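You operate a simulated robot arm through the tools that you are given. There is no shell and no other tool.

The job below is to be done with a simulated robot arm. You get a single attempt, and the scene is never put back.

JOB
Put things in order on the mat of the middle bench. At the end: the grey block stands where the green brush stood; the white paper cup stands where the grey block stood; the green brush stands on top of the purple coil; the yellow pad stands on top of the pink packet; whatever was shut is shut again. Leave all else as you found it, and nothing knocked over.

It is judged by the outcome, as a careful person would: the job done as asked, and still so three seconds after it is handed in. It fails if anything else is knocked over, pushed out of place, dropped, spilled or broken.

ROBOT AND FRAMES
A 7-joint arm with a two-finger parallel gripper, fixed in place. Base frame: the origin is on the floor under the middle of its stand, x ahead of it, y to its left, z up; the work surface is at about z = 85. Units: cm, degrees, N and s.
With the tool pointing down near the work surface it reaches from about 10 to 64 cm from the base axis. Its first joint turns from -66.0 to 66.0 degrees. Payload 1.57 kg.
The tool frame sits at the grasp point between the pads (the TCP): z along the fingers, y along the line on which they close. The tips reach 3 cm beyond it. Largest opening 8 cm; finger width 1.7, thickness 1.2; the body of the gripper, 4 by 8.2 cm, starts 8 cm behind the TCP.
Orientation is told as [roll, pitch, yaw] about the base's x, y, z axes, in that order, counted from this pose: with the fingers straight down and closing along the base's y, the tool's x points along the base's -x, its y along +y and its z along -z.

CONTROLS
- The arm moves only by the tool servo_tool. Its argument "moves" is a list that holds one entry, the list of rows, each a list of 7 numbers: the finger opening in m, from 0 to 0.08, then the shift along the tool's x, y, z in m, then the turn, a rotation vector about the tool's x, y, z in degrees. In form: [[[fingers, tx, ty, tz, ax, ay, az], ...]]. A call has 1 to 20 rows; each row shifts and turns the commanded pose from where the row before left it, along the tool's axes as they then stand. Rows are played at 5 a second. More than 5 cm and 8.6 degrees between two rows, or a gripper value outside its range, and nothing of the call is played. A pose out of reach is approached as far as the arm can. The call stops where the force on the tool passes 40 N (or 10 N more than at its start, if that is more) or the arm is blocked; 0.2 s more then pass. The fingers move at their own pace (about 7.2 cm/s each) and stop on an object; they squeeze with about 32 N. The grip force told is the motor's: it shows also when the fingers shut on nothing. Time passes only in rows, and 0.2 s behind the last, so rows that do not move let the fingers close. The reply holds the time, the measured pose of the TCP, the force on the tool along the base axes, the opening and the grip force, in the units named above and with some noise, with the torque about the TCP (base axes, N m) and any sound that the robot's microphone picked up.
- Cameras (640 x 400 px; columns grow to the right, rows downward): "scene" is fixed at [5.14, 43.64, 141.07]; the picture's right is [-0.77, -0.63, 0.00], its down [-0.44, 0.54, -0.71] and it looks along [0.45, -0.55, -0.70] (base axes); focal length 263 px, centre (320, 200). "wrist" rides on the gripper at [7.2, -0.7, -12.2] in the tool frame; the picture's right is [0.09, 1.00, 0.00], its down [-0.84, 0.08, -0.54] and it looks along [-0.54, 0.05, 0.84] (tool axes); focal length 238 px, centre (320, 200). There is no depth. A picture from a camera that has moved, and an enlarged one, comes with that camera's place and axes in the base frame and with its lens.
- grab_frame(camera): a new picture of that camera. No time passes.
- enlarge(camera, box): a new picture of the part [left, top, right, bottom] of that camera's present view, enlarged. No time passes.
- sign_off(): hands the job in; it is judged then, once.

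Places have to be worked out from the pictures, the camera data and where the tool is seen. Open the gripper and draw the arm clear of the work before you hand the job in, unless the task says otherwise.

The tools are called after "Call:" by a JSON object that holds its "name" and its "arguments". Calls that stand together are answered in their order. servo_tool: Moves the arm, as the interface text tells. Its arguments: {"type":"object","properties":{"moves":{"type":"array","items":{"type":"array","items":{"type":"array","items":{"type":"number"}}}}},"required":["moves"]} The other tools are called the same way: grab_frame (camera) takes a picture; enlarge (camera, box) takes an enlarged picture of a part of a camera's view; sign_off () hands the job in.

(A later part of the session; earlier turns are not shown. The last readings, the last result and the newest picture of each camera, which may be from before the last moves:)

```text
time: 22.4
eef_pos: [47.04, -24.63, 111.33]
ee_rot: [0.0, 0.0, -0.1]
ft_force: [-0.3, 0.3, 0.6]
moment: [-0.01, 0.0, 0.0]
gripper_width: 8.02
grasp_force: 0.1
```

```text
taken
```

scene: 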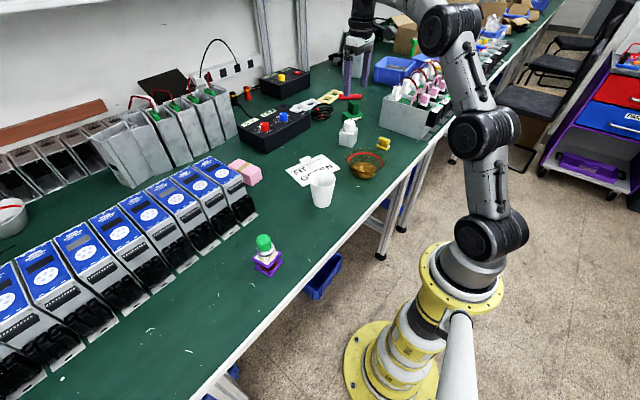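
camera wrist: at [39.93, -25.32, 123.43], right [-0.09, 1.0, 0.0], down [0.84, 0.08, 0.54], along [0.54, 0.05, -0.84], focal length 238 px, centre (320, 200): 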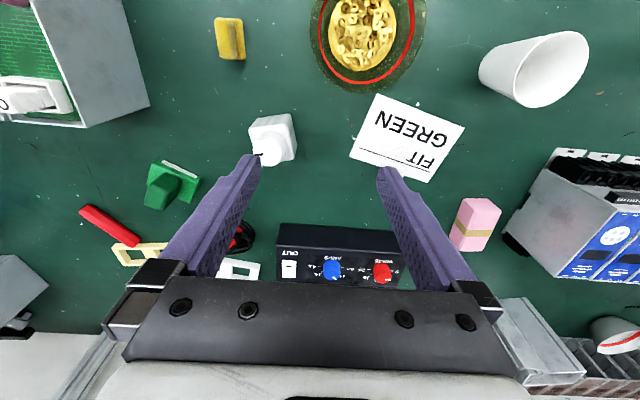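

I'm near the grey block. I'll enlarge the block, the yellow pad and the packet from here.

Call:
{"name": "enlarge", "arguments": {"camera": "wrist", "box": [230, 95, 320, 180]}}

Call:
{"name": "enlarge", "arguments": {"camera": "wrist", "box": [190, 0, 270, 80]}}

Call:
{"name": "enlarge", "arguments": {"camera": "wrist", "box": [420, 170, 540, 270]}}

Call:
{"name": "enlarge", "arguments": {"camera": "scene", "box": [320, 105, 410, 185]}}

```text
4.71 times, centred on (275, 138) of wrist
camera zoom: at [39.93, -25.32, 123.43], right [-0.09, 1.0, 0.0], down [0.84, 0.08, 0.54], along [0.54, 0.05, -0.84], focal length 1122 px, centre (532, 494)
```

zoom: 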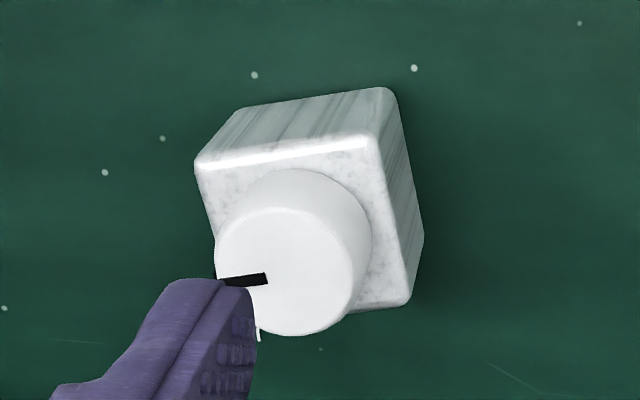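

```text
5.00 times, centred on (230, 40) of wrist
camera zoom: at [39.93, -25.32, 123.43], right [-0.09, 1.0, 0.0], down [0.84, 0.08, 0.54], along [0.54, 0.05, -0.84], focal length 1192 px, centre (770, 1000)
```

zoom: 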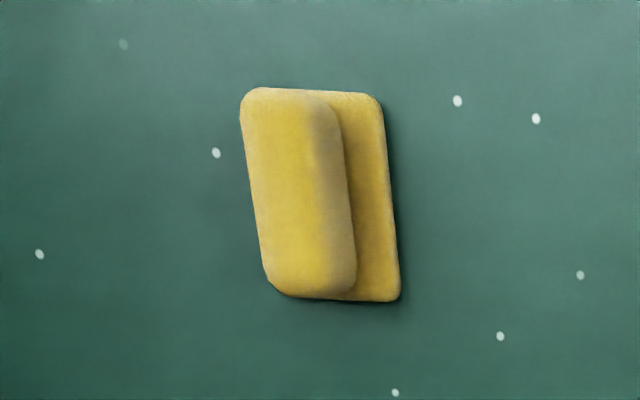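

```text
4.00 times, centred on (480, 220) of wrist
camera zoom: at [39.93, -25.32, 123.43], right [-0.09, 1.0, 0.0], down [0.84, 0.08, 0.54], along [0.54, 0.05, -0.84], focal length 953 px, centre (-320, 120)
```

zoom: 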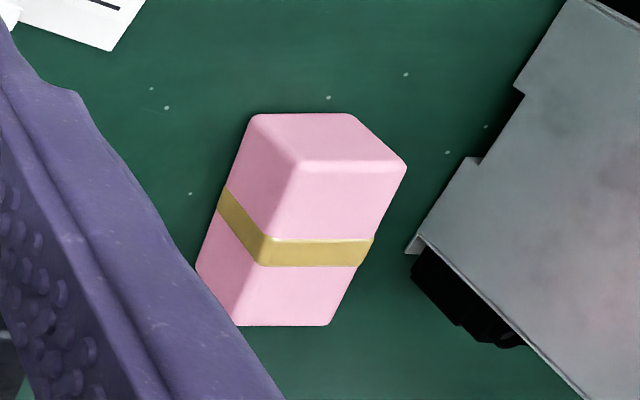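

```text
5.00 times, centred on (365, 145) of scene
camera zoom: at [5.14, 43.64, 141.07], right [-0.77, -0.63, 0.0], down [-0.44, 0.55, -0.71], along [0.45, -0.55, -0.7], focal length 1317 px, centre (95, 475)
```

zoom: 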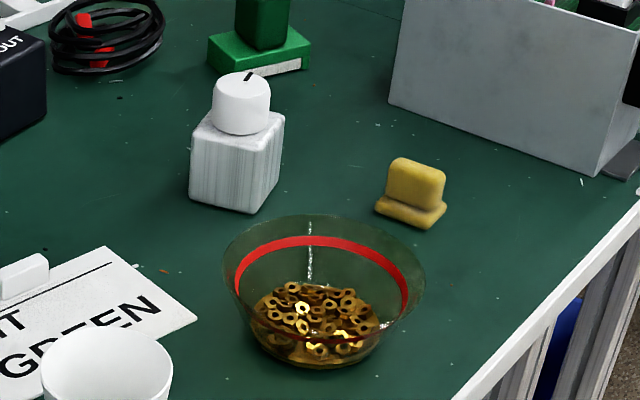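

The block is a ~5.2 cm cube centred near (52.25, -31.1), turned about +13° in yaw. I'll position above it, align the gripper's yaw and descend part way to check.

Call:
{"name": "servo_tool", "arguments": {"moves": [[[0.08, -0.0256, -0.0324, 0, 0, 0, 0], [0.08, -0.0256, -0.0324, 0, 0, 0, 0], [0.08, 0, 0, 0.01, 0, 0, -6.4], [0.08, 0, 0, 0.02, 0, 0, -6.4], [0.08, 0, 0, 0.03, 0, 0, 0], [0.08, 0, 0, 0, 0, 0, 0]]]}}

Call:
{"name": "grab_frame", "arguments": {"camera": "wrist"}}

Call:
{"name": "enlarge", "arguments": {"camera": "scene", "box": [290, 80, 410, 180]}}

```text
time: 23.8
eef_pos: [50.92, -29.83, 104.78]
ee_rot: [0.0, 0.0, 12.9]
ft_force: [0.4, 0.0, -0.4]
moment: [0.03, 0.02, 0.01]
gripper_width: 7.98
grasp_force: 0.0
out of reach, approached as far as the arm can: row 2
```

```text
taken
camera wrist: at [43.97, -32.12, 116.84], right [-0.31, 0.95, 0.0], down [0.8, 0.26, 0.54], along [0.52, 0.17, -0.84], focal length 238 px, centre (320, 200)
```

wrist: 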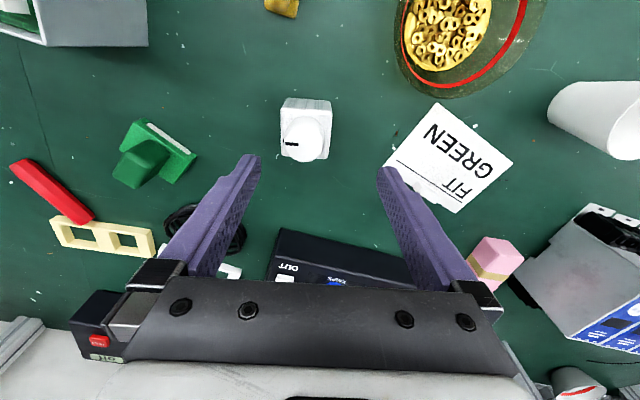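

```text
4.00 times, centred on (350, 130) of scene
camera zoom: at [5.14, 43.64, 141.07], right [-0.77, -0.63, 0.0], down [-0.44, 0.54, -0.71], along [0.45, -0.55, -0.7], focal length 1054 px, centre (200, 480)
```

zoom: 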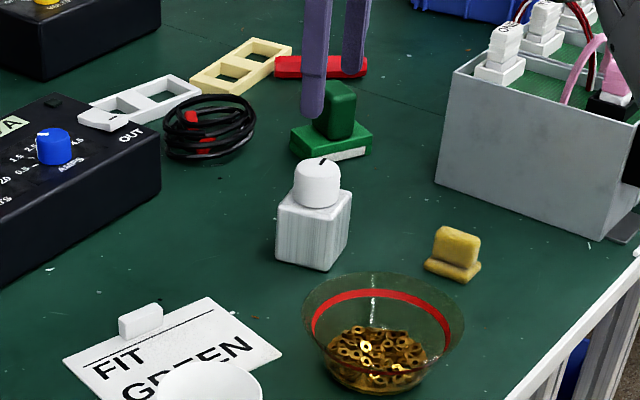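

At that height the reach was a bit short, leaving the TCP at (50.83, -29.83, 104.6). I'll zoom on the block now to get the correction.

Call:
{"name": "enlarge", "arguments": {"camera": "wrist", "box": [260, 80, 350, 180]}}

```text
4.00 times, centred on (305, 130) of wrist
camera zoom: at [43.97, -32.12, 116.84], right [-0.31, 0.95, 0.0], down [0.8, 0.26, 0.54], along [0.52, 0.17, -0.84], focal length 953 px, centre (380, 480)
```

zoom: 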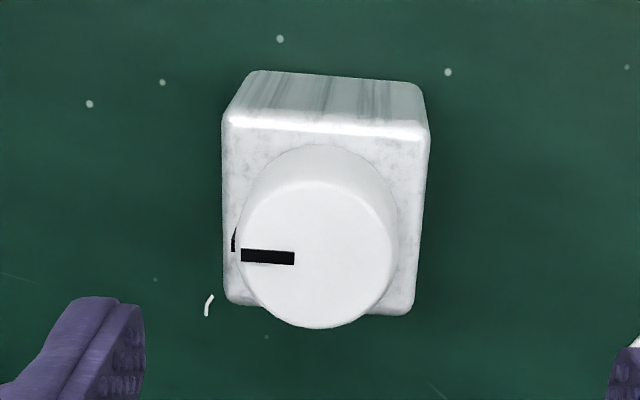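

Centre refined to (52.4, -31.0) with a yaw near 14.5°. I'll shift, trim the yaw and come lower, staying above the knob.

Call:
{"name": "servo_tool", "arguments": {"moves": [[[0.08, -0.006, -0.007, 0.02, 0, 0, 0], [0.08, -0.0067, -0.0079, 0.02, 0, 0, -1.5], [0.08, 0, 0, 0, 0, 0, 0]]]}}

Call:
{"name": "grab_frame", "arguments": {"camera": "wrist"}}

Call:
{"name": "enlarge", "arguments": {"camera": "wrist", "box": [240, 80, 400, 220]}}

Call:
{"name": "enlarge", "arguments": {"camera": "scene", "box": [290, 80, 410, 180]}}

```text
time: 24.6
eef_pos: [52.5, -31.1, 100.7]
ee_rot: [0.0, 0.0, 14.3]
ft_force: [1.2, 0.9, -0.3]
moment: [0.0, 0.0, 0.0]
gripper_width: 7.96
grasp_force: 0.2
```

```text
taken
camera wrist: at [45.68, -33.55, 112.84], right [-0.34, 0.94, 0.0], down [0.79, 0.28, 0.54], along [0.51, 0.18, -0.84], focal length 238 px, centre (320, 200)
```

wrist: 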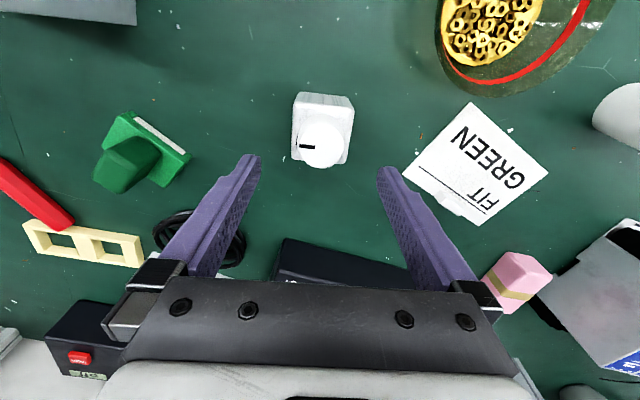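

```text
2.86 times, centred on (320, 150) of wrist
camera zoom: at [45.68, -33.55, 112.84], right [-0.34, 0.94, 0.0], down [0.79, 0.28, 0.54], along [0.51, 0.18, -0.84], focal length 681 px, centre (320, 343)
```

zoom: 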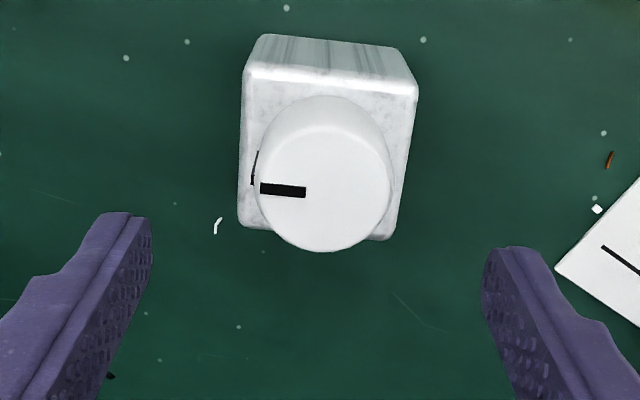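

```text
4.00 times, centred on (350, 130) of scene
camera zoom: at [5.14, 43.64, 141.07], right [-0.77, -0.63, 0.0], down [-0.44, 0.54, -0.71], along [0.45, -0.55, -0.7], focal length 1054 px, centre (200, 480)
```

zoom: 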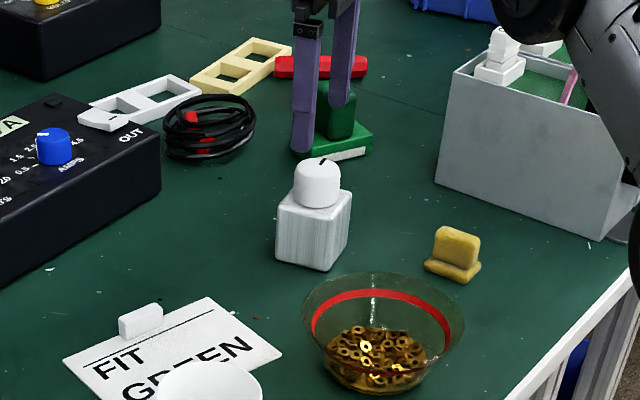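

The block centre at (52.3, -31.1) agrees with the TCP within 2 mm, and the yaw matches. I'll go down with the fingers either side of the cube, then check.

Call:
{"name": "servo_tool", "arguments": {"moves": [[[0.08, 0.0015, 0, 0.035, 0, 0, 0], [0.08, 0, 0, 0.035, 0, 0, 0], [0.08, 0, 0, 0.03, 0, 0, 0], [0.08, 0, 0, 0.02, 0, 0, 0], [0.08, 0, 0, 0, 0, 0, 0]]]}}

Call:
{"name": "grab_frame", "arguments": {"camera": "wrist"}}

Call:
{"name": "enlarge", "arguments": {"camera": "scene", "box": [290, 80, 410, 180]}}

```text
time: 25.8
eef_pos: [52.28, -31.04, 88.73]
ee_rot: [0.0, 0.0, 14.3]
ft_force: [-1.2, -0.3, -0.8]
moment: [0.01, 0.04, 0.0]
gripper_width: 8.03
grasp_force: 0.0
```

```text
taken
camera wrist: at [45.4, -33.6, 100.87], right [-0.34, 0.94, 0.0], down [0.79, 0.28, 0.54], along [0.51, 0.18, -0.84], focal length 238 px, centre (320, 200)
```

wrist: 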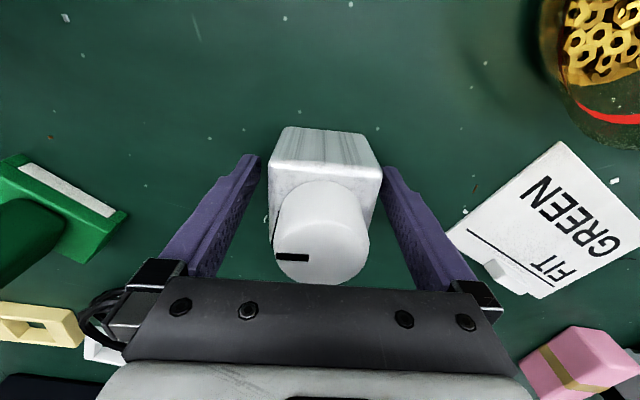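

```text
4.00 times, centred on (350, 130) of scene
camera zoom: at [5.14, 43.64, 141.07], right [-0.77, -0.63, 0.0], down [-0.44, 0.54, -0.71], along [0.45, -0.55, -0.7], focal length 1054 px, centre (200, 480)
```

zoom: 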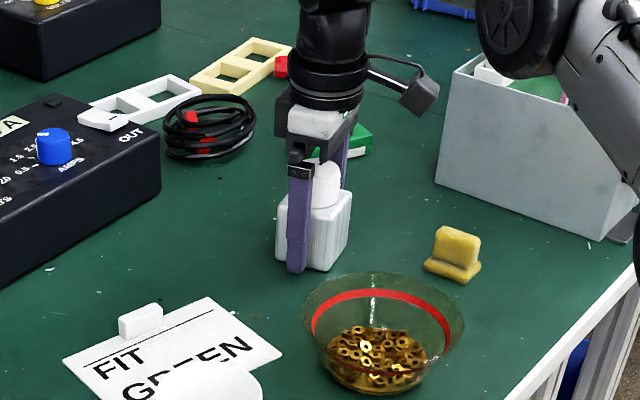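

The fingers straddle the cube, which seems ~3 mm toward the right finger. I'll zoom to centre better before closing.

Call:
{"name": "enlarge", "arguments": {"camera": "wrist", "box": [230, 100, 410, 240]}}

```text
2.86 times, centred on (320, 170) of wrist
camera zoom: at [45.4, -33.6, 100.87], right [-0.34, 0.94, 0.0], down [0.79, 0.28, 0.54], along [0.51, 0.18, -0.84], focal length 681 px, centre (320, 286)
```

zoom: 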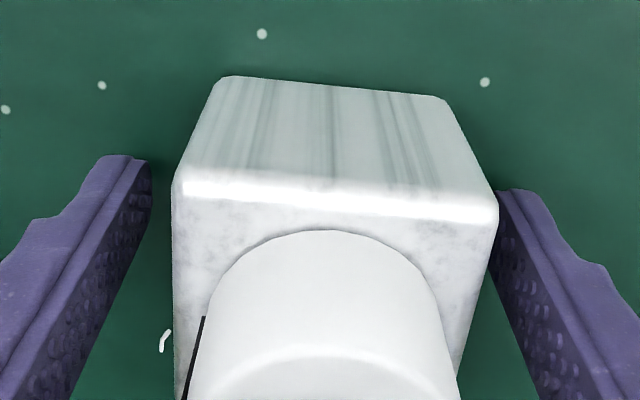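

In the tool frame the cube's edges come out symmetric (±2.6 cm) and aligned, so it is well centred. That puts the original block position at (52.2, -31.14). Closing.

Call:
{"name": "servo_tool", "arguments": {"moves": [[[0.06, 0, 0, 0, 0, 0, 0], [0.04, 0, 0, 0, 0, 0, 0], [0.0, 0, 0, 0, 0, 0, 0], [0.0, 0, 0, 0, 0, 0, 0], [0.0, 0, 0, 0, 0, 0, 0]]]}}

```text
time: 27.0
eef_pos: [52.16, -31.15, 88.76]
ee_rot: [0.1, 0.0, 14.4]
ft_force: [-1.0, 0.9, 0.8]
moment: [0.03, -0.06, -0.02]
gripper_width: 5.59
grasp_force: 31.9
```

It's gripped at 5.59 cm. Lifting straight up.

Call:
{"name": "servo_tool", "arguments": {"moves": [[[0.0, 0, 0, -0.01, 0, 0, 0], [0.0, 0, 0, -0.02, 0, 0, 0], [0.0, 0, 0, -0.03, 0, 0, 0], [0.0, 0, 0, -0.03, 0, 0, 0], [0.0, 0, 0, 0, 0, 0, 0]]]}}

Call:
{"name": "grab_frame", "arguments": {"camera": "wrist"}}

Call:
{"name": "enlarge", "arguments": {"camera": "scene", "box": [290, 60, 430, 180]}}

```text
time: 28.2
eef_pos: [52.34, -30.83, 97.89]
ee_rot: [0.0, 0.0, 14.3]
ft_force: [0.6, -0.4, -3.2]
moment: [0.0, 0.0, -0.01]
gripper_width: 5.56
grasp_force: 32.2
```

```text
taken
camera wrist: at [45.5, -33.39, 110.03], right [-0.34, 0.94, 0.0], down [0.79, 0.28, 0.54], along [0.51, 0.18, -0.84], focal length 238 px, centre (320, 200)
```

wrist: 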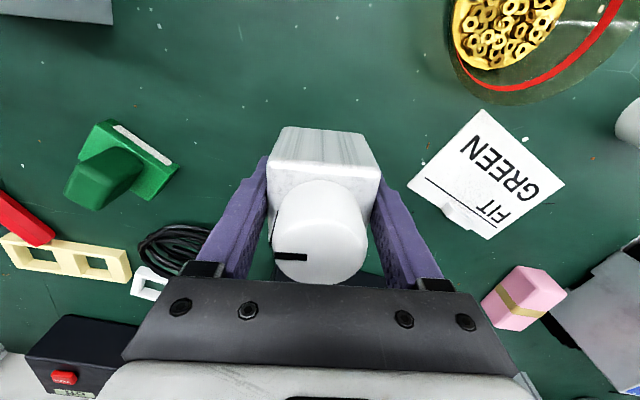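

```text
3.33 times, centred on (360, 120) of scene
camera zoom: at [5.14, 43.64, 141.07], right [-0.77, -0.63, 0.0], down [-0.44, 0.54, -0.71], along [0.45, -0.55, -0.7], focal length 878 px, centre (187, 467)
```

zoom: 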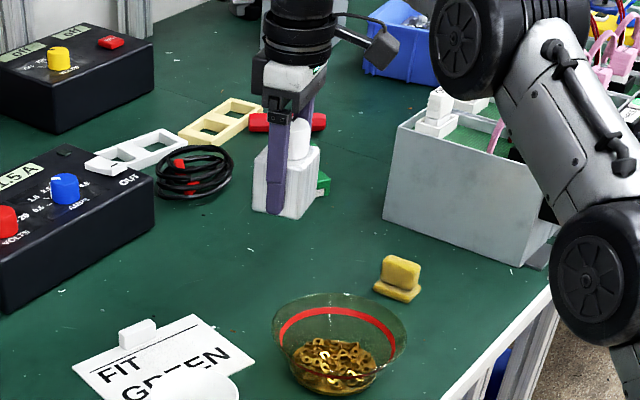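

The block is held level (~0.3 kg). I'll carry it up and inward first, then along the bench at z≈108, above everything.

Call:
{"name": "servo_tool", "arguments": {"moves": [[[0.0, 0.0206, 0.0336, -0.0255, 0, 0, 0], [0.0, 0.0206, 0.0336, -0.0255, 0, 0, 0], [0.0, 0.0206, 0.0336, -0.0255, 0, 0, 0], [0.0, 0.0206, 0.0336, -0.0255, 0, 0, 0], [0.0, 0, 0, 0, 0, 0, 0]]]}}

Call:
{"name": "grab_frame", "arguments": {"camera": "scene"}}

```text
time: 29.4
eef_pos: [40.77, -19.74, 108.1]
ee_rot: [0.0, 0.0, 14.3]
ft_force: [-0.3, -0.8, -2.5]
moment: [0.01, 0.0, 0.01]
gripper_width: 5.59
grasp_force: 32.6
```

```text
taken
```

scene: 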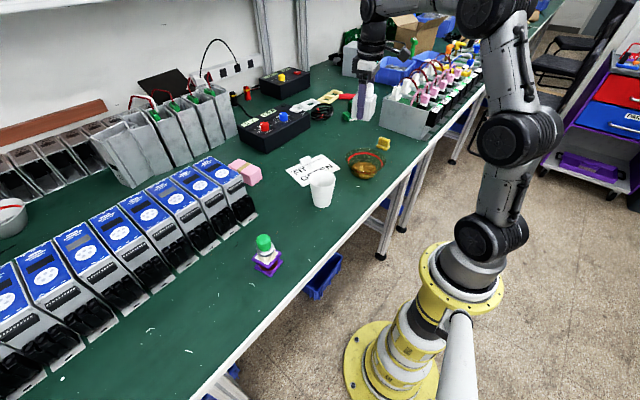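

All clear. Now travelling along +y to above the brush's old place.

Call:
{"name": "servo_tool", "arguments": {"moves": [[[0.0, -0.0097, 0.0434, 0, 0, 0, 0], [0.0, -0.0097, 0.0434, 0, 0, 0, 0], [0.0, -0.0097, 0.0434, 0, 0, 0, 0], [0.0, -0.0097, 0.0434, 0, 0, 0, 0], [0.0, -0.0097, 0.0434, 0, 0, 0, 0], [0.0, -0.0097, 0.0434, 0, 0, 0, 0], [0.0, -0.0097, 0.0434, 0, 0, 0, 0], [0.0, -0.0097, 0.0434, 0, 0, 0, 0], [0.0, -0.0097, 0.0434, 0, 0, 0, 0], [0.0, -0.0097, 0.0434, 0, 0, 0, 0], [0.0, -0.0097, 0.0434, 0, 0, 0, 0], [0.0, -0.0097, 0.0434, 0, 0, 0, 0], [0.0, -0.0097, 0.0434, 0, 0, 0, 0], [0.0, -0.0097, 0.0434, 0, 0, 0, 0], [0.0, 0, 0, 0, 0, 0, 0]]]}}

Call:
{"name": "grab_frame", "arguments": {"camera": "wrist"}}

Call:
{"name": "grab_frame", "arguments": {"camera": "scene"}}

```text
time: 32.6
eef_pos: [39.13, 42.4, 108.03]
ee_rot: [0.0, 0.0, 14.3]
ft_force: [0.5, -0.4, -3.2]
moment: [-0.03, -0.04, -0.01]
gripper_width: 5.59
grasp_force: 31.5
```

```text
taken
camera wrist: at [32.21, 39.92, 120.12], right [-0.34, 0.94, 0.0], down [0.79, 0.28, 0.54], along [0.51, 0.18, -0.84], focal length 238 px, centre (320, 200)
```

wrist: 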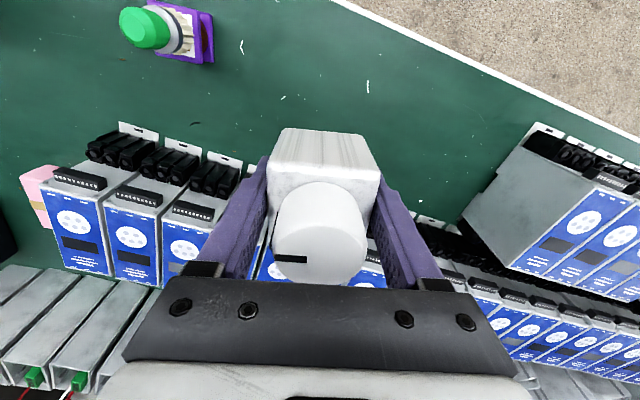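

```text
taken
```

scene: 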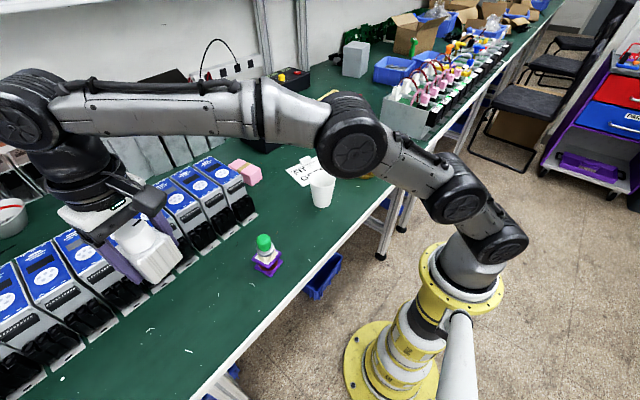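

I need to shift about -0.9 cm in x and +0.55 cm in y, then lower. I'll descend to about 1 cm above the mat.

Call:
{"name": "servo_tool", "arguments": {"moves": [[[0.0, 0.007, 0.0075, 0, 0, 0, 0], [0.0, 0, 0, 0.04, 0, 0, 0], [0.0, 0, 0, 0.04, 0, 0, 0], [0.0, 0, 0, 0.04, 0, 0, 0], [0.0, 0, 0, 0.04, 0, 0, 0], [0.0, 0, 0, 0.015, 0, 0, 0], [0.0, 0, 0, 0, 0, 0, 0]]]}}

Call:
{"name": "grab_frame", "arguments": {"camera": "wrist"}}

Call:
{"name": "enlarge", "arguments": {"camera": "scene", "box": [130, 230, 290, 360]}}

```text
time: 34.2
eef_pos: [38.02, 42.75, 90.39]
ee_rot: [0.0, 0.0, 14.3]
ft_force: [0.4, 0.2, -4.4]
moment: [0.01, -0.03, -0.05]
gripper_width: 5.59
grasp_force: 31.8
```

```text
taken
camera wrist: at [31.36, 40.32, 102.63], right [-0.34, 0.94, 0.0], down [0.79, 0.28, 0.54], along [0.51, 0.18, -0.84], focal length 238 px, centre (320, 200)
```

wrist: 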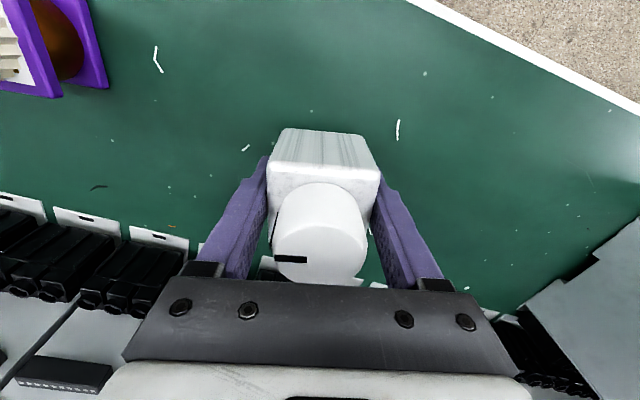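

```text
3.08 times, centred on (210, 295) of scene
camera zoom: at [5.14, 43.64, 141.07], right [-0.77, -0.63, 0.0], down [-0.44, 0.54, -0.71], along [0.45, -0.55, -0.7], focal length 810 px, centre (658, -92)
```

zoom: 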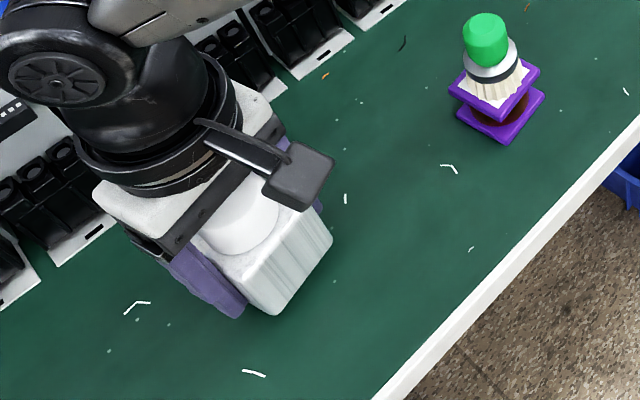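

The block is at (38.15, 42.8), about 1.7 cm above the mat. I'll nudge +1.5 mm in y and lower to just above the mat.

Call:
{"name": "servo_tool", "arguments": {"moves": [[[0.0, 0, 0.0015, 0.006, 0, 0, 0], [0.0, 0, 0, 0.006, 0, 0, 0], [0.0, 0, 0, 0.002, 0, 0, 0], [0.0, 0, 0, 0, 0, 0, 0]]]}}

```text
time: 35.2
eef_pos: [38.25, 42.96, 89.14]
ee_rot: [0.1, 0.0, 14.3]
ft_force: [0.2, -0.3, -3.7]
moment: [0.01, 0.04, 0.02]
gripper_width: 5.58
grasp_force: 32.0
```

Still airborne, with the force at block weight. Lowering by millimetres.

Call:
{"name": "servo_tool", "arguments": {"moves": [[[0.0, 0, 0, 0.001, 0, 0, 0], [0.0, 0, 0, 0.001, 0, 0, 0], [0.0, 0, 0, 0, 0, 0, 0]]]}}

```text
time: 36.0
eef_pos: [38.24, 42.88, 88.84]
ee_rot: [0.0, 0.0, 14.3]
ft_force: [0.2, 0.8, -2.3]
moment: [0.0, 0.01, 0.0]
gripper_width: 5.62
grasp_force: 31.7
```

No clear contact yet. Two more millimetres.

Call:
{"name": "servo_tool", "arguments": {"moves": [[[0.0, 0, 0, 0.001, 0, 0, 0], [0.0, 0, 0, 0.001, 0, 0, 0], [0.0, 0, 0, 0, 0, 0, 0]]]}}

```text
time: 36.8
eef_pos: [38.33, 42.83, 88.81]
ee_rot: [-0.1, -0.1, 14.3]
ft_force: [-1.1, 1.0, 0.9]
moment: [-0.1, -0.01, -0.02]
gripper_width: 5.58
grasp_force: 32.0
```

The force rose from -3 N to about +1 N, so the block is resting on the mat. Opening the fingers and checking.

Call:
{"name": "servo_tool", "arguments": {"moves": [[[0.058, 0, 0, 0, 0, 0, 0], [0.062, 0, 0, 0, 0, 0, 0], [0.07, 0, 0, 0, 0, 0, 0], [0.08, 0, 0, 0, 0, 0, 0], [0.08, 0, 0, 0, 0, 0, 0]]]}}

Call:
{"name": "enlarge", "arguments": {"camera": "wrist", "box": [230, 100, 410, 240]}}

Call:
{"name": "enlarge", "arguments": {"camera": "scene", "box": [130, 230, 290, 360]}}

```text
time: 38.0
eef_pos: [38.2, 43.01, 88.73]
ee_rot: [0.0, 0.0, 14.3]
ft_force: [-0.9, -0.3, -0.2]
moment: [0.01, 0.03, -0.02]
gripper_width: 7.99
grasp_force: 0.1
```

```text
2.86 times, centred on (320, 170) of wrist
camera zoom: at [31.38, 40.4, 100.82], right [-0.34, 0.94, 0.0], down [0.79, 0.28, 0.54], along [0.51, 0.18, -0.84], focal length 681 px, centre (320, 286)
```

zoom: 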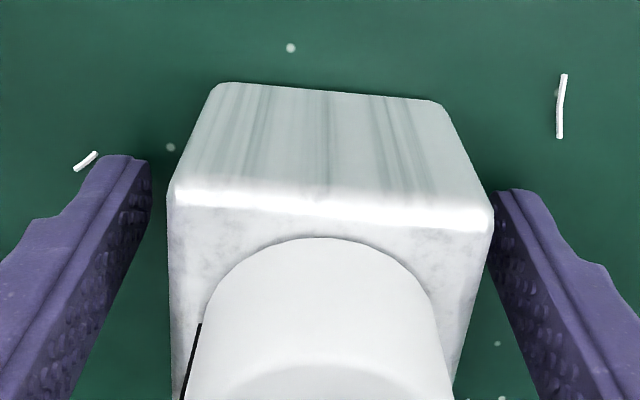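

```text
3.08 times, centred on (210, 295) of scene
camera zoom: at [5.14, 43.64, 141.07], right [-0.77, -0.63, 0.0], down [-0.44, 0.54, -0.71], along [0.45, -0.55, -0.7], focal length 810 px, centre (658, -92)
```

zoom: 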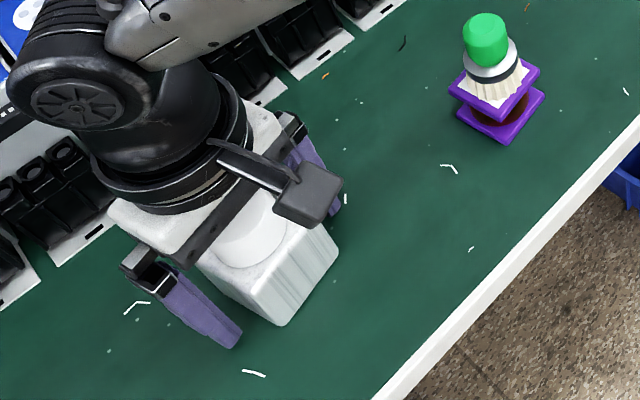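

The block stands in the brush's old place. I'll rise straight up, un-rotate the wrist and travel to above the paper cup.

Call:
{"name": "servo_tool", "arguments": {"moves": [[[0.08, 0, 0, -0.03, 0, 0, 0], [0.08, 0, 0, -0.045, 0, 0, 0], [0.08, 0, 0, -0.045, 0, 0, 0], [0.08, 0, 0, -0.045, 0, 0, 0], [0.08, 0, 0, -0.015, 0, 0, 7.15], [0.08, 0, 0, 0, 0, 0, 7.15], [0.08, -0.002, -0.043, 0, 0, 0, 0], [0.08, -0.002, -0.043, 0, 0, 0, 0], [0.08, -0.002, -0.043, 0, 0, 0, 0], [0.08, -0.002, -0.043, 0, 0, 0, 0], [0.08, -0.002, -0.043, 0, 0, 0, 0], [0.08, -0.002, -0.043, 0, 0, 0, 0], [0.08, -0.002, -0.043, 0, 0, 0, 0], [0.08, -0.002, -0.043, 0, 0, 0, 0], [0.08, -0.002, -0.043, 0, 0, 0, 0], [0.08, -0.002, -0.043, 0, 0, 0, 0], [0.08, 0, 0, 0, 0, 0, 0]]]}}

Call:
{"name": "grab_frame", "arguments": {"camera": "wrist"}}

Call:
{"name": "grab_frame", "arguments": {"camera": "scene"}}

```text
time: 41.6
eef_pos: [40.35, -0.29, 106.86]
ee_rot: [0.1, 0.0, 0.0]
ft_force: [0.2, 0.3, 0.2]
moment: [0.0, 0.0, 0.02]
gripper_width: 7.99
grasp_force: 0.0
```

```text
taken
camera wrist: at [33.2, -1.03, 118.88], right [-0.09, 1.0, 0.0], down [0.84, 0.08, 0.54], along [0.54, 0.05, -0.84], focal length 238 px, centre (320, 200)
```

wrist: 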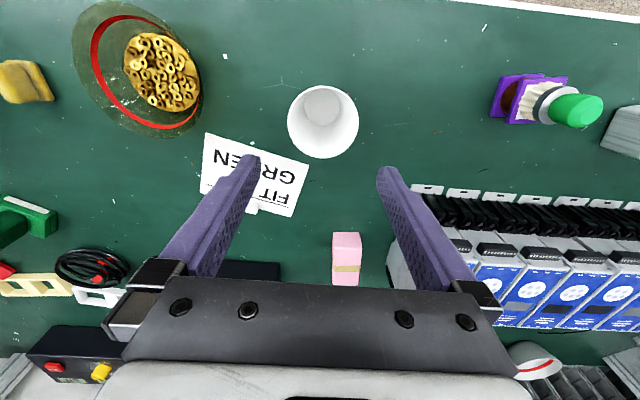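

```text
taken
```

scene: 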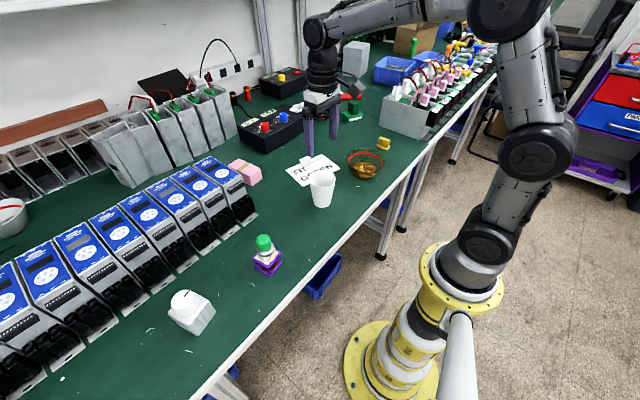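

The block stands fine at the far left. Now I'll zoom on the cup and the card next to it.

Call:
{"name": "enlarge", "arguments": {"camera": "wrist", "box": [190, 70, 380, 230]}}

Call:
{"name": "enlarge", "arguments": {"camera": "scene", "box": [270, 140, 360, 220]}}

```text
2.50 times, centred on (285, 150) of wrist
camera zoom: at [33.2, -1.03, 118.88], right [-0.09, 1.0, 0.0], down [0.84, 0.08, 0.54], along [0.54, 0.05, -0.84], focal length 596 px, centre (408, 325)
```

zoom: 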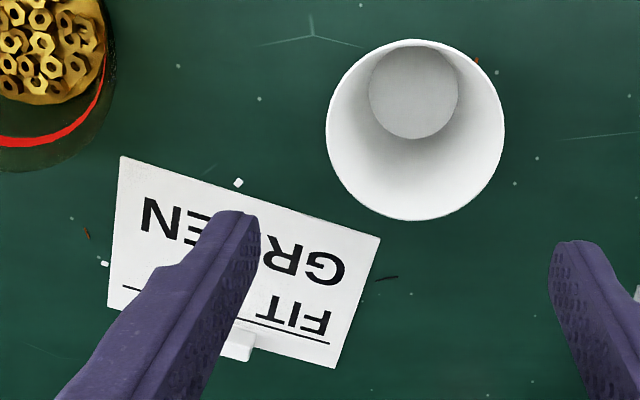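

```text
5.00 times, centred on (315, 180) of scene
camera zoom: at [5.14, 43.64, 141.07], right [-0.77, -0.63, 0.0], down [-0.44, 0.54, -0.71], along [0.45, -0.55, -0.7], focal length 1317 px, centre (345, 300)
```

zoom: 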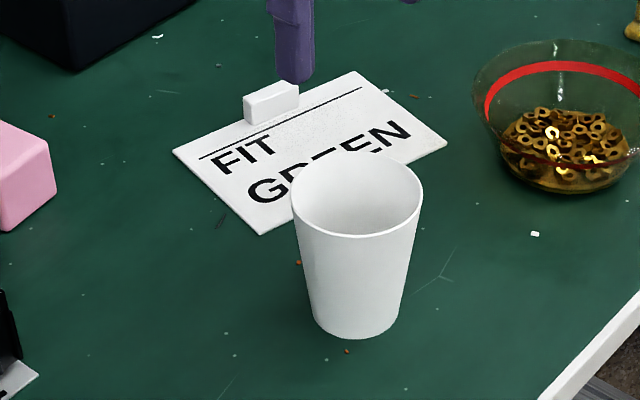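

The cup is empty, about 9.5 cm tall, with a rim about 7.1 cm across near (39.4, 0.1). The 8 cm opening fits with ~4 mm each side. I'll come lower above it to centre carefully.

Call:
{"name": "servo_tool", "arguments": {"moves": [[[0.08, 0.008, 0.0045, 0.02, 0, 0, 0], [0.08, 0, 0, 0.03, 0, 0, 0], [0.08, 0, 0, 0, 0, 0, 0]]]}}

Call:
{"name": "enlarge", "arguments": {"camera": "wrist", "box": [220, 70, 420, 230]}}

Call:
{"name": "enlarge", "arguments": {"camera": "scene", "box": [270, 130, 370, 220]}}

```text
time: 42.4
eef_pos: [39.55, 0.31, 101.77]
ee_rot: [-0.1, 0.0, -0.1]
ft_force: [-0.5, 0.1, 0.8]
moment: [0.02, -0.04, 0.01]
gripper_width: 7.99
grasp_force: 0.0
```

```text
2.50 times, centred on (320, 150) of wrist
camera zoom: at [32.28, -0.45, 113.82], right [-0.09, 1.0, 0.0], down [0.84, 0.08, 0.54], along [0.54, 0.05, -0.84], focal length 596 px, centre (320, 325)
```

zoom: 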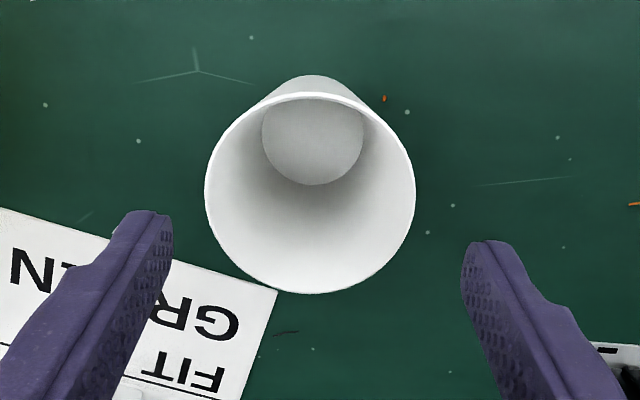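

```text
4.44 times, centred on (320, 175) of scene
camera zoom: at [5.14, 43.64, 141.07], right [-0.77, -0.63, 0.0], down [-0.44, 0.54, -0.71], along [0.45, -0.55, -0.7], focal length 1171 px, centre (320, 311)
```

zoom: 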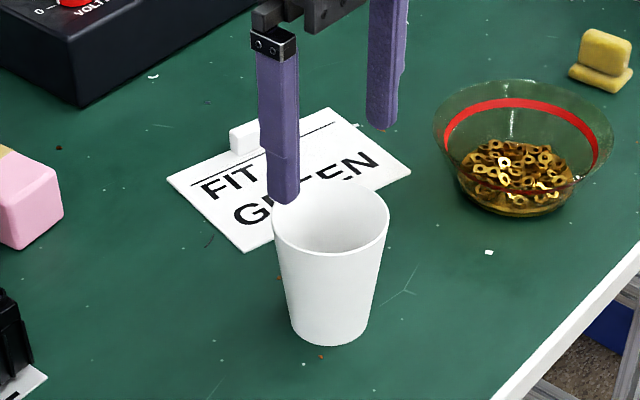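

In the tool frame the rim centre is at about (-0.2, -0.35) cm with radius ~3.5 cm. I'll correct that and go down to just above the rim for a check.

Call:
{"name": "servo_tool", "arguments": {"moves": [[[0.08, -0.0022, -0.0035, 0.02, 0, 0, 0], [0.08, 0, 0, 0.01, 0, 0, 0], [0.08, 0, 0, 0, 0, 0, 0]]]}}

Call:
{"name": "enlarge", "arguments": {"camera": "wrist", "box": [220, 90, 420, 250]}}

Call:
{"name": "enlarge", "arguments": {"camera": "scene", "box": [280, 140, 360, 220]}}

```text
time: 43.2
eef_pos: [39.8, 0.04, 98.67]
ee_rot: [0.0, 0.0, 0.0]
ft_force: [0.0, 0.2, 0.1]
moment: [0.02, 0.01, 0.01]
gripper_width: 8.04
grasp_force: 0.1
```

```text
2.50 times, centred on (320, 170) of wrist
camera zoom: at [32.54, -0.7, 110.77], right [-0.09, 1.0, 0.0], down [0.84, 0.08, 0.54], along [0.54, 0.05, -0.84], focal length 596 px, centre (320, 275)
```

zoom: 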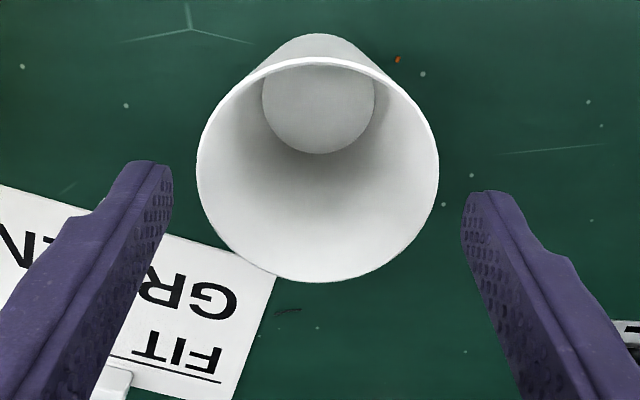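

```text
5.00 times, centred on (320, 180) of scene
camera zoom: at [5.14, 43.64, 141.07], right [-0.77, -0.63, 0.0], down [-0.44, 0.54, -0.71], along [0.45, -0.55, -0.7], focal length 1317 px, centre (320, 300)
```

zoom: 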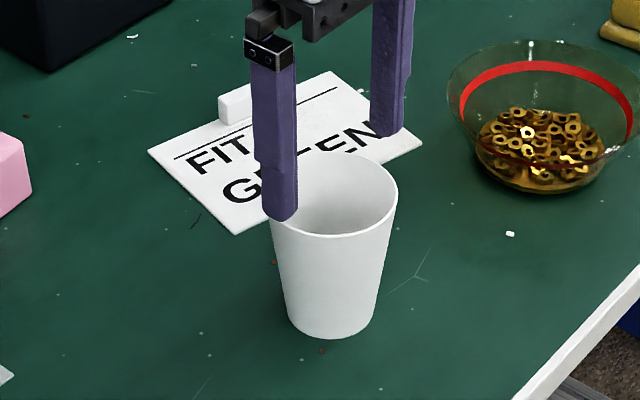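

The rim is now centred within ~1.3 mm. A tiny trim in y, then I'll descend around the rim.

Call:
{"name": "servo_tool", "arguments": {"moves": [[[0.08, 0, -0.0013, 0.005, 0, 0, 0], [0.08, 0, 0, 0.01, 0, 0, 0], [0.08, 0, 0, 0.01, 0, 0, 0], [0.08, 0, 0, 0.01, 0, 0, 0], [0.08, 0, 0, 0.005, 0, 0, 0], [0.08, 0, 0, 0, 0, 0, 0]]]}}

Call:
{"name": "enlarge", "arguments": {"camera": "wrist", "box": [220, 90, 420, 250]}}

Call:
{"name": "enlarge", "arguments": {"camera": "scene", "box": [280, 140, 360, 220]}}

```text
time: 44.6
eef_pos: [39.65, -0.13, 94.63]
ee_rot: [0.0, 0.0, 0.0]
ft_force: [0.3, 0.8, 0.6]
moment: [0.02, 0.01, 0.01]
gripper_width: 8.0
grasp_force: 0.0
```

```text
2.50 times, centred on (320, 170) of wrist
camera zoom: at [32.51, -0.82, 106.81], right [-0.09, 1.0, 0.0], down [0.84, 0.08, 0.54], along [0.54, 0.05, -0.84], focal length 596 px, centre (320, 275)
```

zoom: 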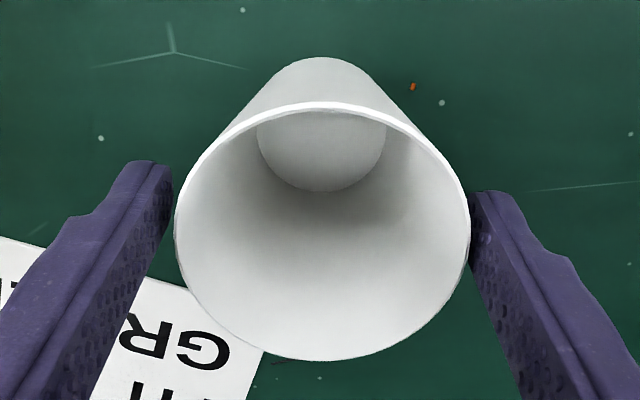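

```text
5.00 times, centred on (320, 180) of scene
camera zoom: at [5.14, 43.64, 141.07], right [-0.77, -0.63, 0.0], down [-0.44, 0.54, -0.71], along [0.45, -0.55, -0.7], focal length 1317 px, centre (320, 300)
```

zoom: 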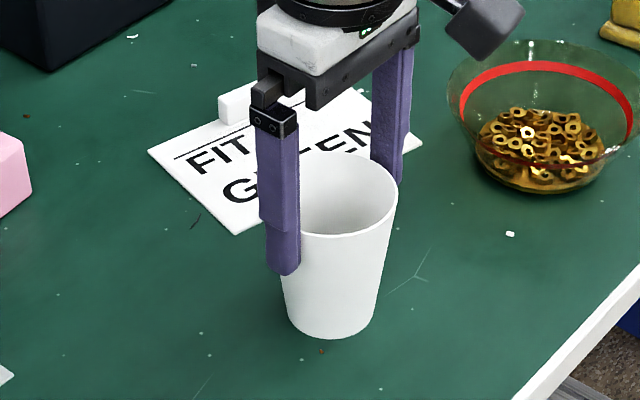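

The fingers straddle the rim with no contact. I'll close gently in steps to limit the squeeze on the paper cup.

Call:
{"name": "servo_tool", "arguments": {"moves": [[[0.074, 0, 0, 0, 0, 0, 0], [0.07, 0, 0, 0, 0, 0, 0], [0.07, 0, 0, 0, 0, 0, 0]]]}}

```text
time: 45.4
eef_pos: [39.74, -0.04, 94.72]
ee_rot: [-0.1, 0.0, -0.1]
ft_force: [0.0, 0.0, -0.5]
moment: [0.0, -0.01, 0.01]
gripper_width: 7.19
grasp_force: 31.3
```

It grips at 7.19 cm (31 N), and the cup is intact. Lifting slowly.

Call:
{"name": "servo_tool", "arguments": {"moves": [[[0.07, 0, 0, -0.005, 0, 0, 0], [0.07, 0, 0, -0.01, 0, 0, 0], [0.07, 0, 0, -0.02, 0, 0, 0], [0.07, 0, 0, -0.03, 0, 0, 0], [0.07, 0, 0, -0.03, 0, 0, 0], [0.07, 0, 0, -0.025, 0, 0, 0], [0.07, 0, 0, 0, 0, 0, 0]]]}}

Call:
{"name": "grab_frame", "arguments": {"camera": "wrist"}}

Call:
{"name": "grab_frame", "arguments": {"camera": "scene"}}

```text
time: 47.0
eef_pos: [39.53, -0.3, 106.73]
ee_rot: [0.1, -0.1, 0.1]
ft_force: [-0.3, 0.3, -0.9]
moment: [0.02, 0.0, -0.01]
gripper_width: 7.19
grasp_force: 32.2
```

```text
taken
camera wrist: at [32.4, -0.97, 118.8], right [-0.09, 1.0, 0.0], down [0.84, 0.08, 0.54], along [0.54, 0.05, -0.84], focal length 238 px, centre (320, 200)
```

wrist: 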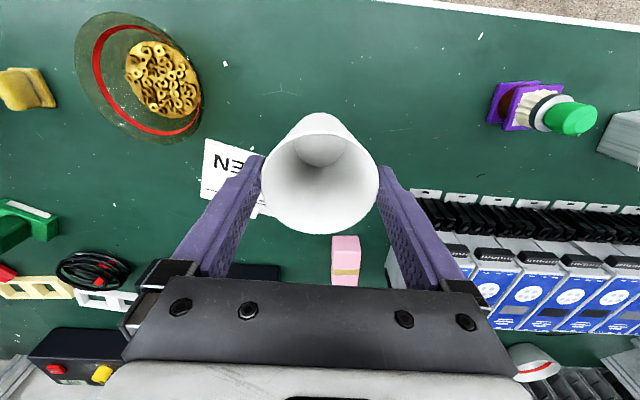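

```text
taken
```

scene: 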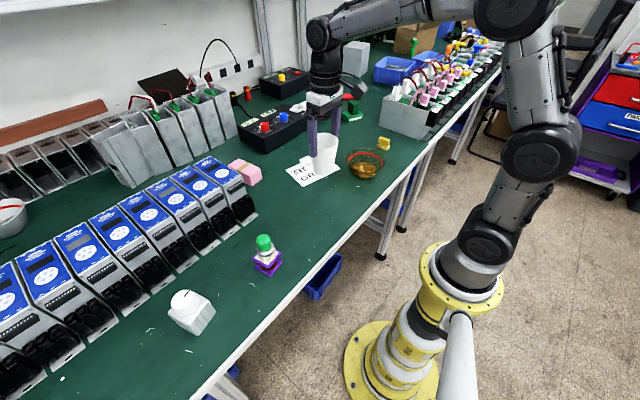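

The cup hangs upright and level. I'll carry it past the bowl at height, then outward towards the block's old place.

Call:
{"name": "servo_tool", "arguments": {"moves": [[[0.07, -0.0107, -0.04, 0, 0, 0, 0], [0.07, -0.0107, -0.04, 0, 0, 0, 0], [0.07, -0.0107, -0.04, 0, 0, 0, 0], [0.07, -0.0107, -0.04, 0, 0, 0, 0], [0.07, -0.0107, -0.04, 0, 0, 0, 0], [0.07, -0.0107, -0.04, 0, 0, 0, 0], [0.07, -0.012, -0.018, 0.018, 0, 0, 0], [0.07, -0.02, -0.02, 0.018, 0, 0, 0], [0.07, -0.024, -0.024, 0.016, 0, 0, 0], [0.07, 0, 0, 0, 0, 0, 0]]]}}

Call:
{"name": "grab_frame", "arguments": {"camera": "wrist"}}

Call:
{"name": "enlarge", "arguments": {"camera": "scene", "box": [290, 60, 430, 180]}}

```text
time: 49.2
eef_pos: [51.59, -30.25, 101.42]
ee_rot: [0.0, 0.0, 0.0]
ft_force: [-0.9, 0.7, -1.2]
moment: [0.03, -0.03, -0.02]
gripper_width: 7.19
grasp_force: 31.7
```

```text
taken
camera wrist: at [44.44, -31.15, 113.47], right [-0.09, 1.0, 0.0], down [0.84, 0.08, 0.54], along [0.54, 0.05, -0.84], focal length 238 px, centre (320, 200)
```

wrist: 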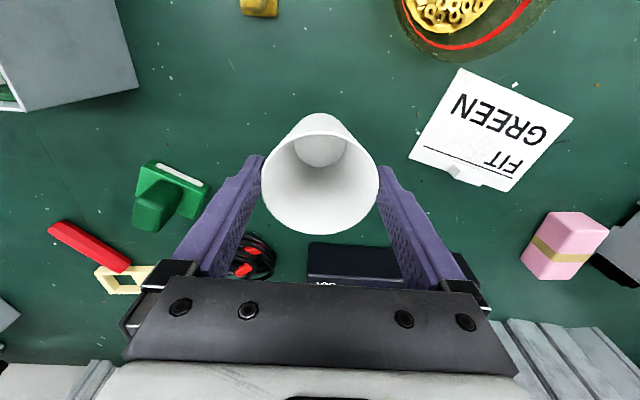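

```text
3.33 times, centred on (360, 120) of scene
camera zoom: at [5.14, 43.64, 141.07], right [-0.77, -0.63, 0.0], down [-0.44, 0.54, -0.71], along [0.45, -0.55, -0.7], focal length 878 px, centre (187, 467)
```

zoom: 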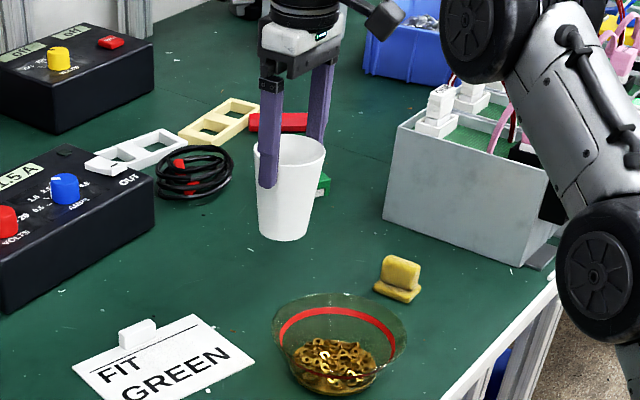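

I'm at (51.6, -30.45). I'll shift +0.56 in x and -0.69 in y, then lower to 1 cm above the mat.

Call:
{"name": "servo_tool", "arguments": {"moves": [[[0.07, -0.0056, -0.0069, 0.01, 0, 0, 0], [0.07, 0, 0, 0.02, 0, 0, 0], [0.07, 0, 0, 0.02, 0, 0, 0], [0.07, 0, 0, 0.008, 0, 0, 0], [0.07, 0, 0, 0, 0, 0, 0]]]}}

Call:
{"name": "enlarge", "arguments": {"camera": "scene", "box": [290, 60, 430, 180]}}

Call:
{"name": "grab_frame", "arguments": {"camera": "wrist"}}

```text
time: 50.4
eef_pos: [52.18, -31.14, 95.63]
ee_rot: [0.0, 0.0, 0.1]
ft_force: [0.7, -0.8, -0.8]
moment: [0.02, 0.02, 0.02]
gripper_width: 7.18
grasp_force: 32.3
```

```text
3.33 times, centred on (360, 120) of scene
camera zoom: at [5.14, 43.64, 141.07], right [-0.77, -0.63, 0.0], down [-0.44, 0.54, -0.71], along [0.45, -0.55, -0.7], focal length 878 px, centre (187, 467)
```

zoom: 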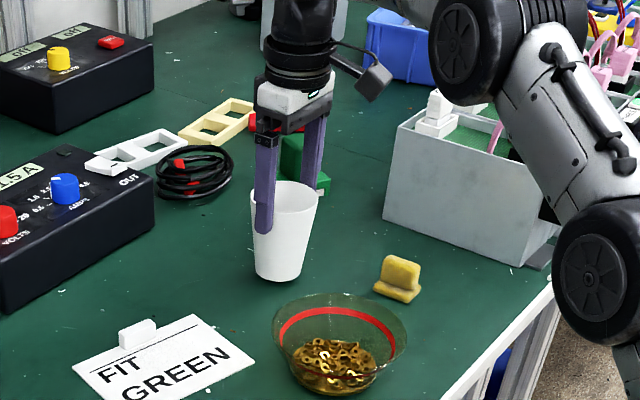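

```text
taken
camera wrist: at [45.02, -31.81, 107.8], right [-0.09, 1.0, 0.0], down [0.84, 0.08, 0.54], along [0.54, 0.05, -0.84], focal length 238 px, centre (320, 200)
```

wrist: 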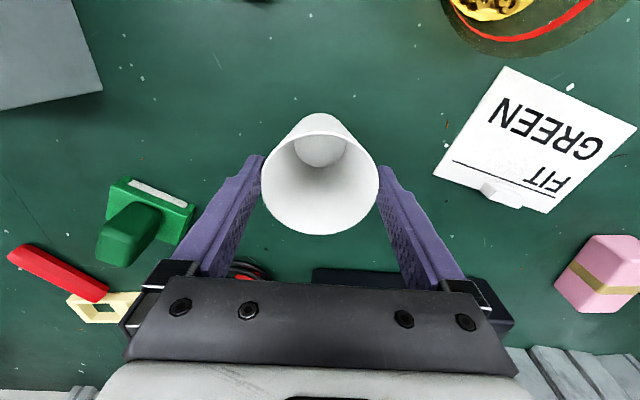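

It's positioned at (52.2, -31.1) with ~1 cm to go. Lowering 7 mm, then millimetre steps.

Call:
{"name": "servo_tool", "arguments": {"moves": [[[0.07, 0, 0, 0.004, 0, 0, 0], [0.07, 0, 0, 0.003, 0, 0, 0], [0.07, 0, 0, 0, 0, 0, 0]]]}}

```text
time: 51.2
eef_pos: [52.16, -30.97, 95.05]
ee_rot: [0.0, 0.0, 0.0]
ft_force: [-0.6, 0.6, -0.4]
moment: [-0.01, 0.0, 0.0]
gripper_width: 7.21
grasp_force: 31.8
```

No contact yet. Continuing with 1 mm steps.

Call:
{"name": "servo_tool", "arguments": {"moves": [[[0.07, 0, 0, 0.001, 0, 0, 0], [0.07, 0, 0, 0.001, 0, 0, 0], [0.07, 0, 0, 0, 0, 0, 0]]]}}

```text
time: 52.0
eef_pos: [52.16, -31.0, 94.84]
ee_rot: [0.0, 0.0, 0.0]
ft_force: [1.0, -0.1, -1.5]
moment: [-0.02, 0.0, 0.0]
gripper_width: 7.2
grasp_force: 32.2
```

Still free. Another two steps of 1 mm.

Call:
{"name": "servo_tool", "arguments": {"moves": [[[0.07, 0, 0, 0.001, 0, 0, 0], [0.07, 0, 0, 0.001, 0, 0, 0], [0.07, 0, 0, 0, 0, 0, 0]]]}}

Call:
{"name": "enlarge", "arguments": {"camera": "scene", "box": [320, 90, 400, 160]}}

```text
time: 52.8
eef_pos: [52.12, -30.97, 94.76]
ee_rot: [0.0, -0.1, 0.0]
ft_force: [-0.5, 0.7, 2.4]
moment: [0.03, 0.02, 0.01]
gripper_width: 7.2
grasp_force: 32.0
```

```text
5.71 times, centred on (360, 125) of scene
camera zoom: at [5.13, 43.64, 141.07], right [-0.77, -0.63, 0.0], down [-0.44, 0.54, -0.71], along [0.45, -0.55, -0.7], focal length 1505 px, centre (91, 629)
```

zoom: 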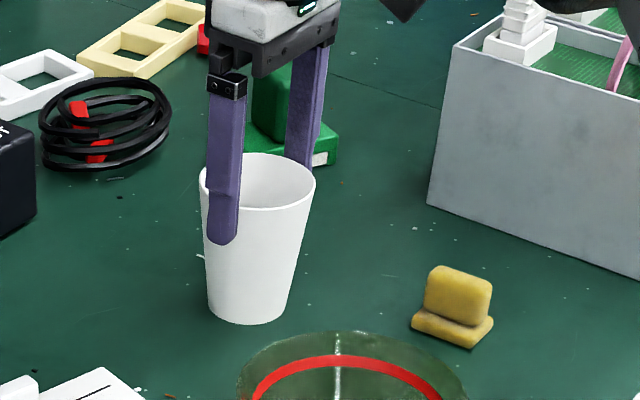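

The force is now +2.4 N, so the cup is on the mat. Opening and then rising straight up.

Call:
{"name": "servo_tool", "arguments": {"moves": [[[0.074, 0, 0, 0, 0, 0, 0], [0.08, 0, 0, 0, 0, 0, 0], [0.08, 0, 0, 0, 0, 0, 0]]]}}

Call:
{"name": "enlarge", "arguments": {"camera": "wrist", "box": [220, 90, 420, 250]}}

```text
time: 53.6
eef_pos: [52.17, -31.05, 94.62]
ee_rot: [0.0, 0.0, 0.1]
ft_force: [-0.2, 0.7, -0.5]
moment: [0.01, 0.0, 0.04]
gripper_width: 7.99
grasp_force: 0.1
```

```text
2.50 times, centred on (320, 170) of wrist
camera zoom: at [44.98, -31.76, 106.75], right [-0.09, 1.0, 0.0], down [0.84, 0.08, 0.54], along [0.54, 0.05, -0.84], focal length 596 px, centre (320, 275)
```

zoom: 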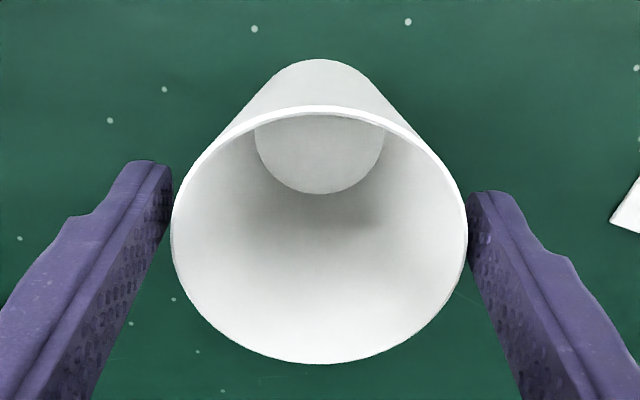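

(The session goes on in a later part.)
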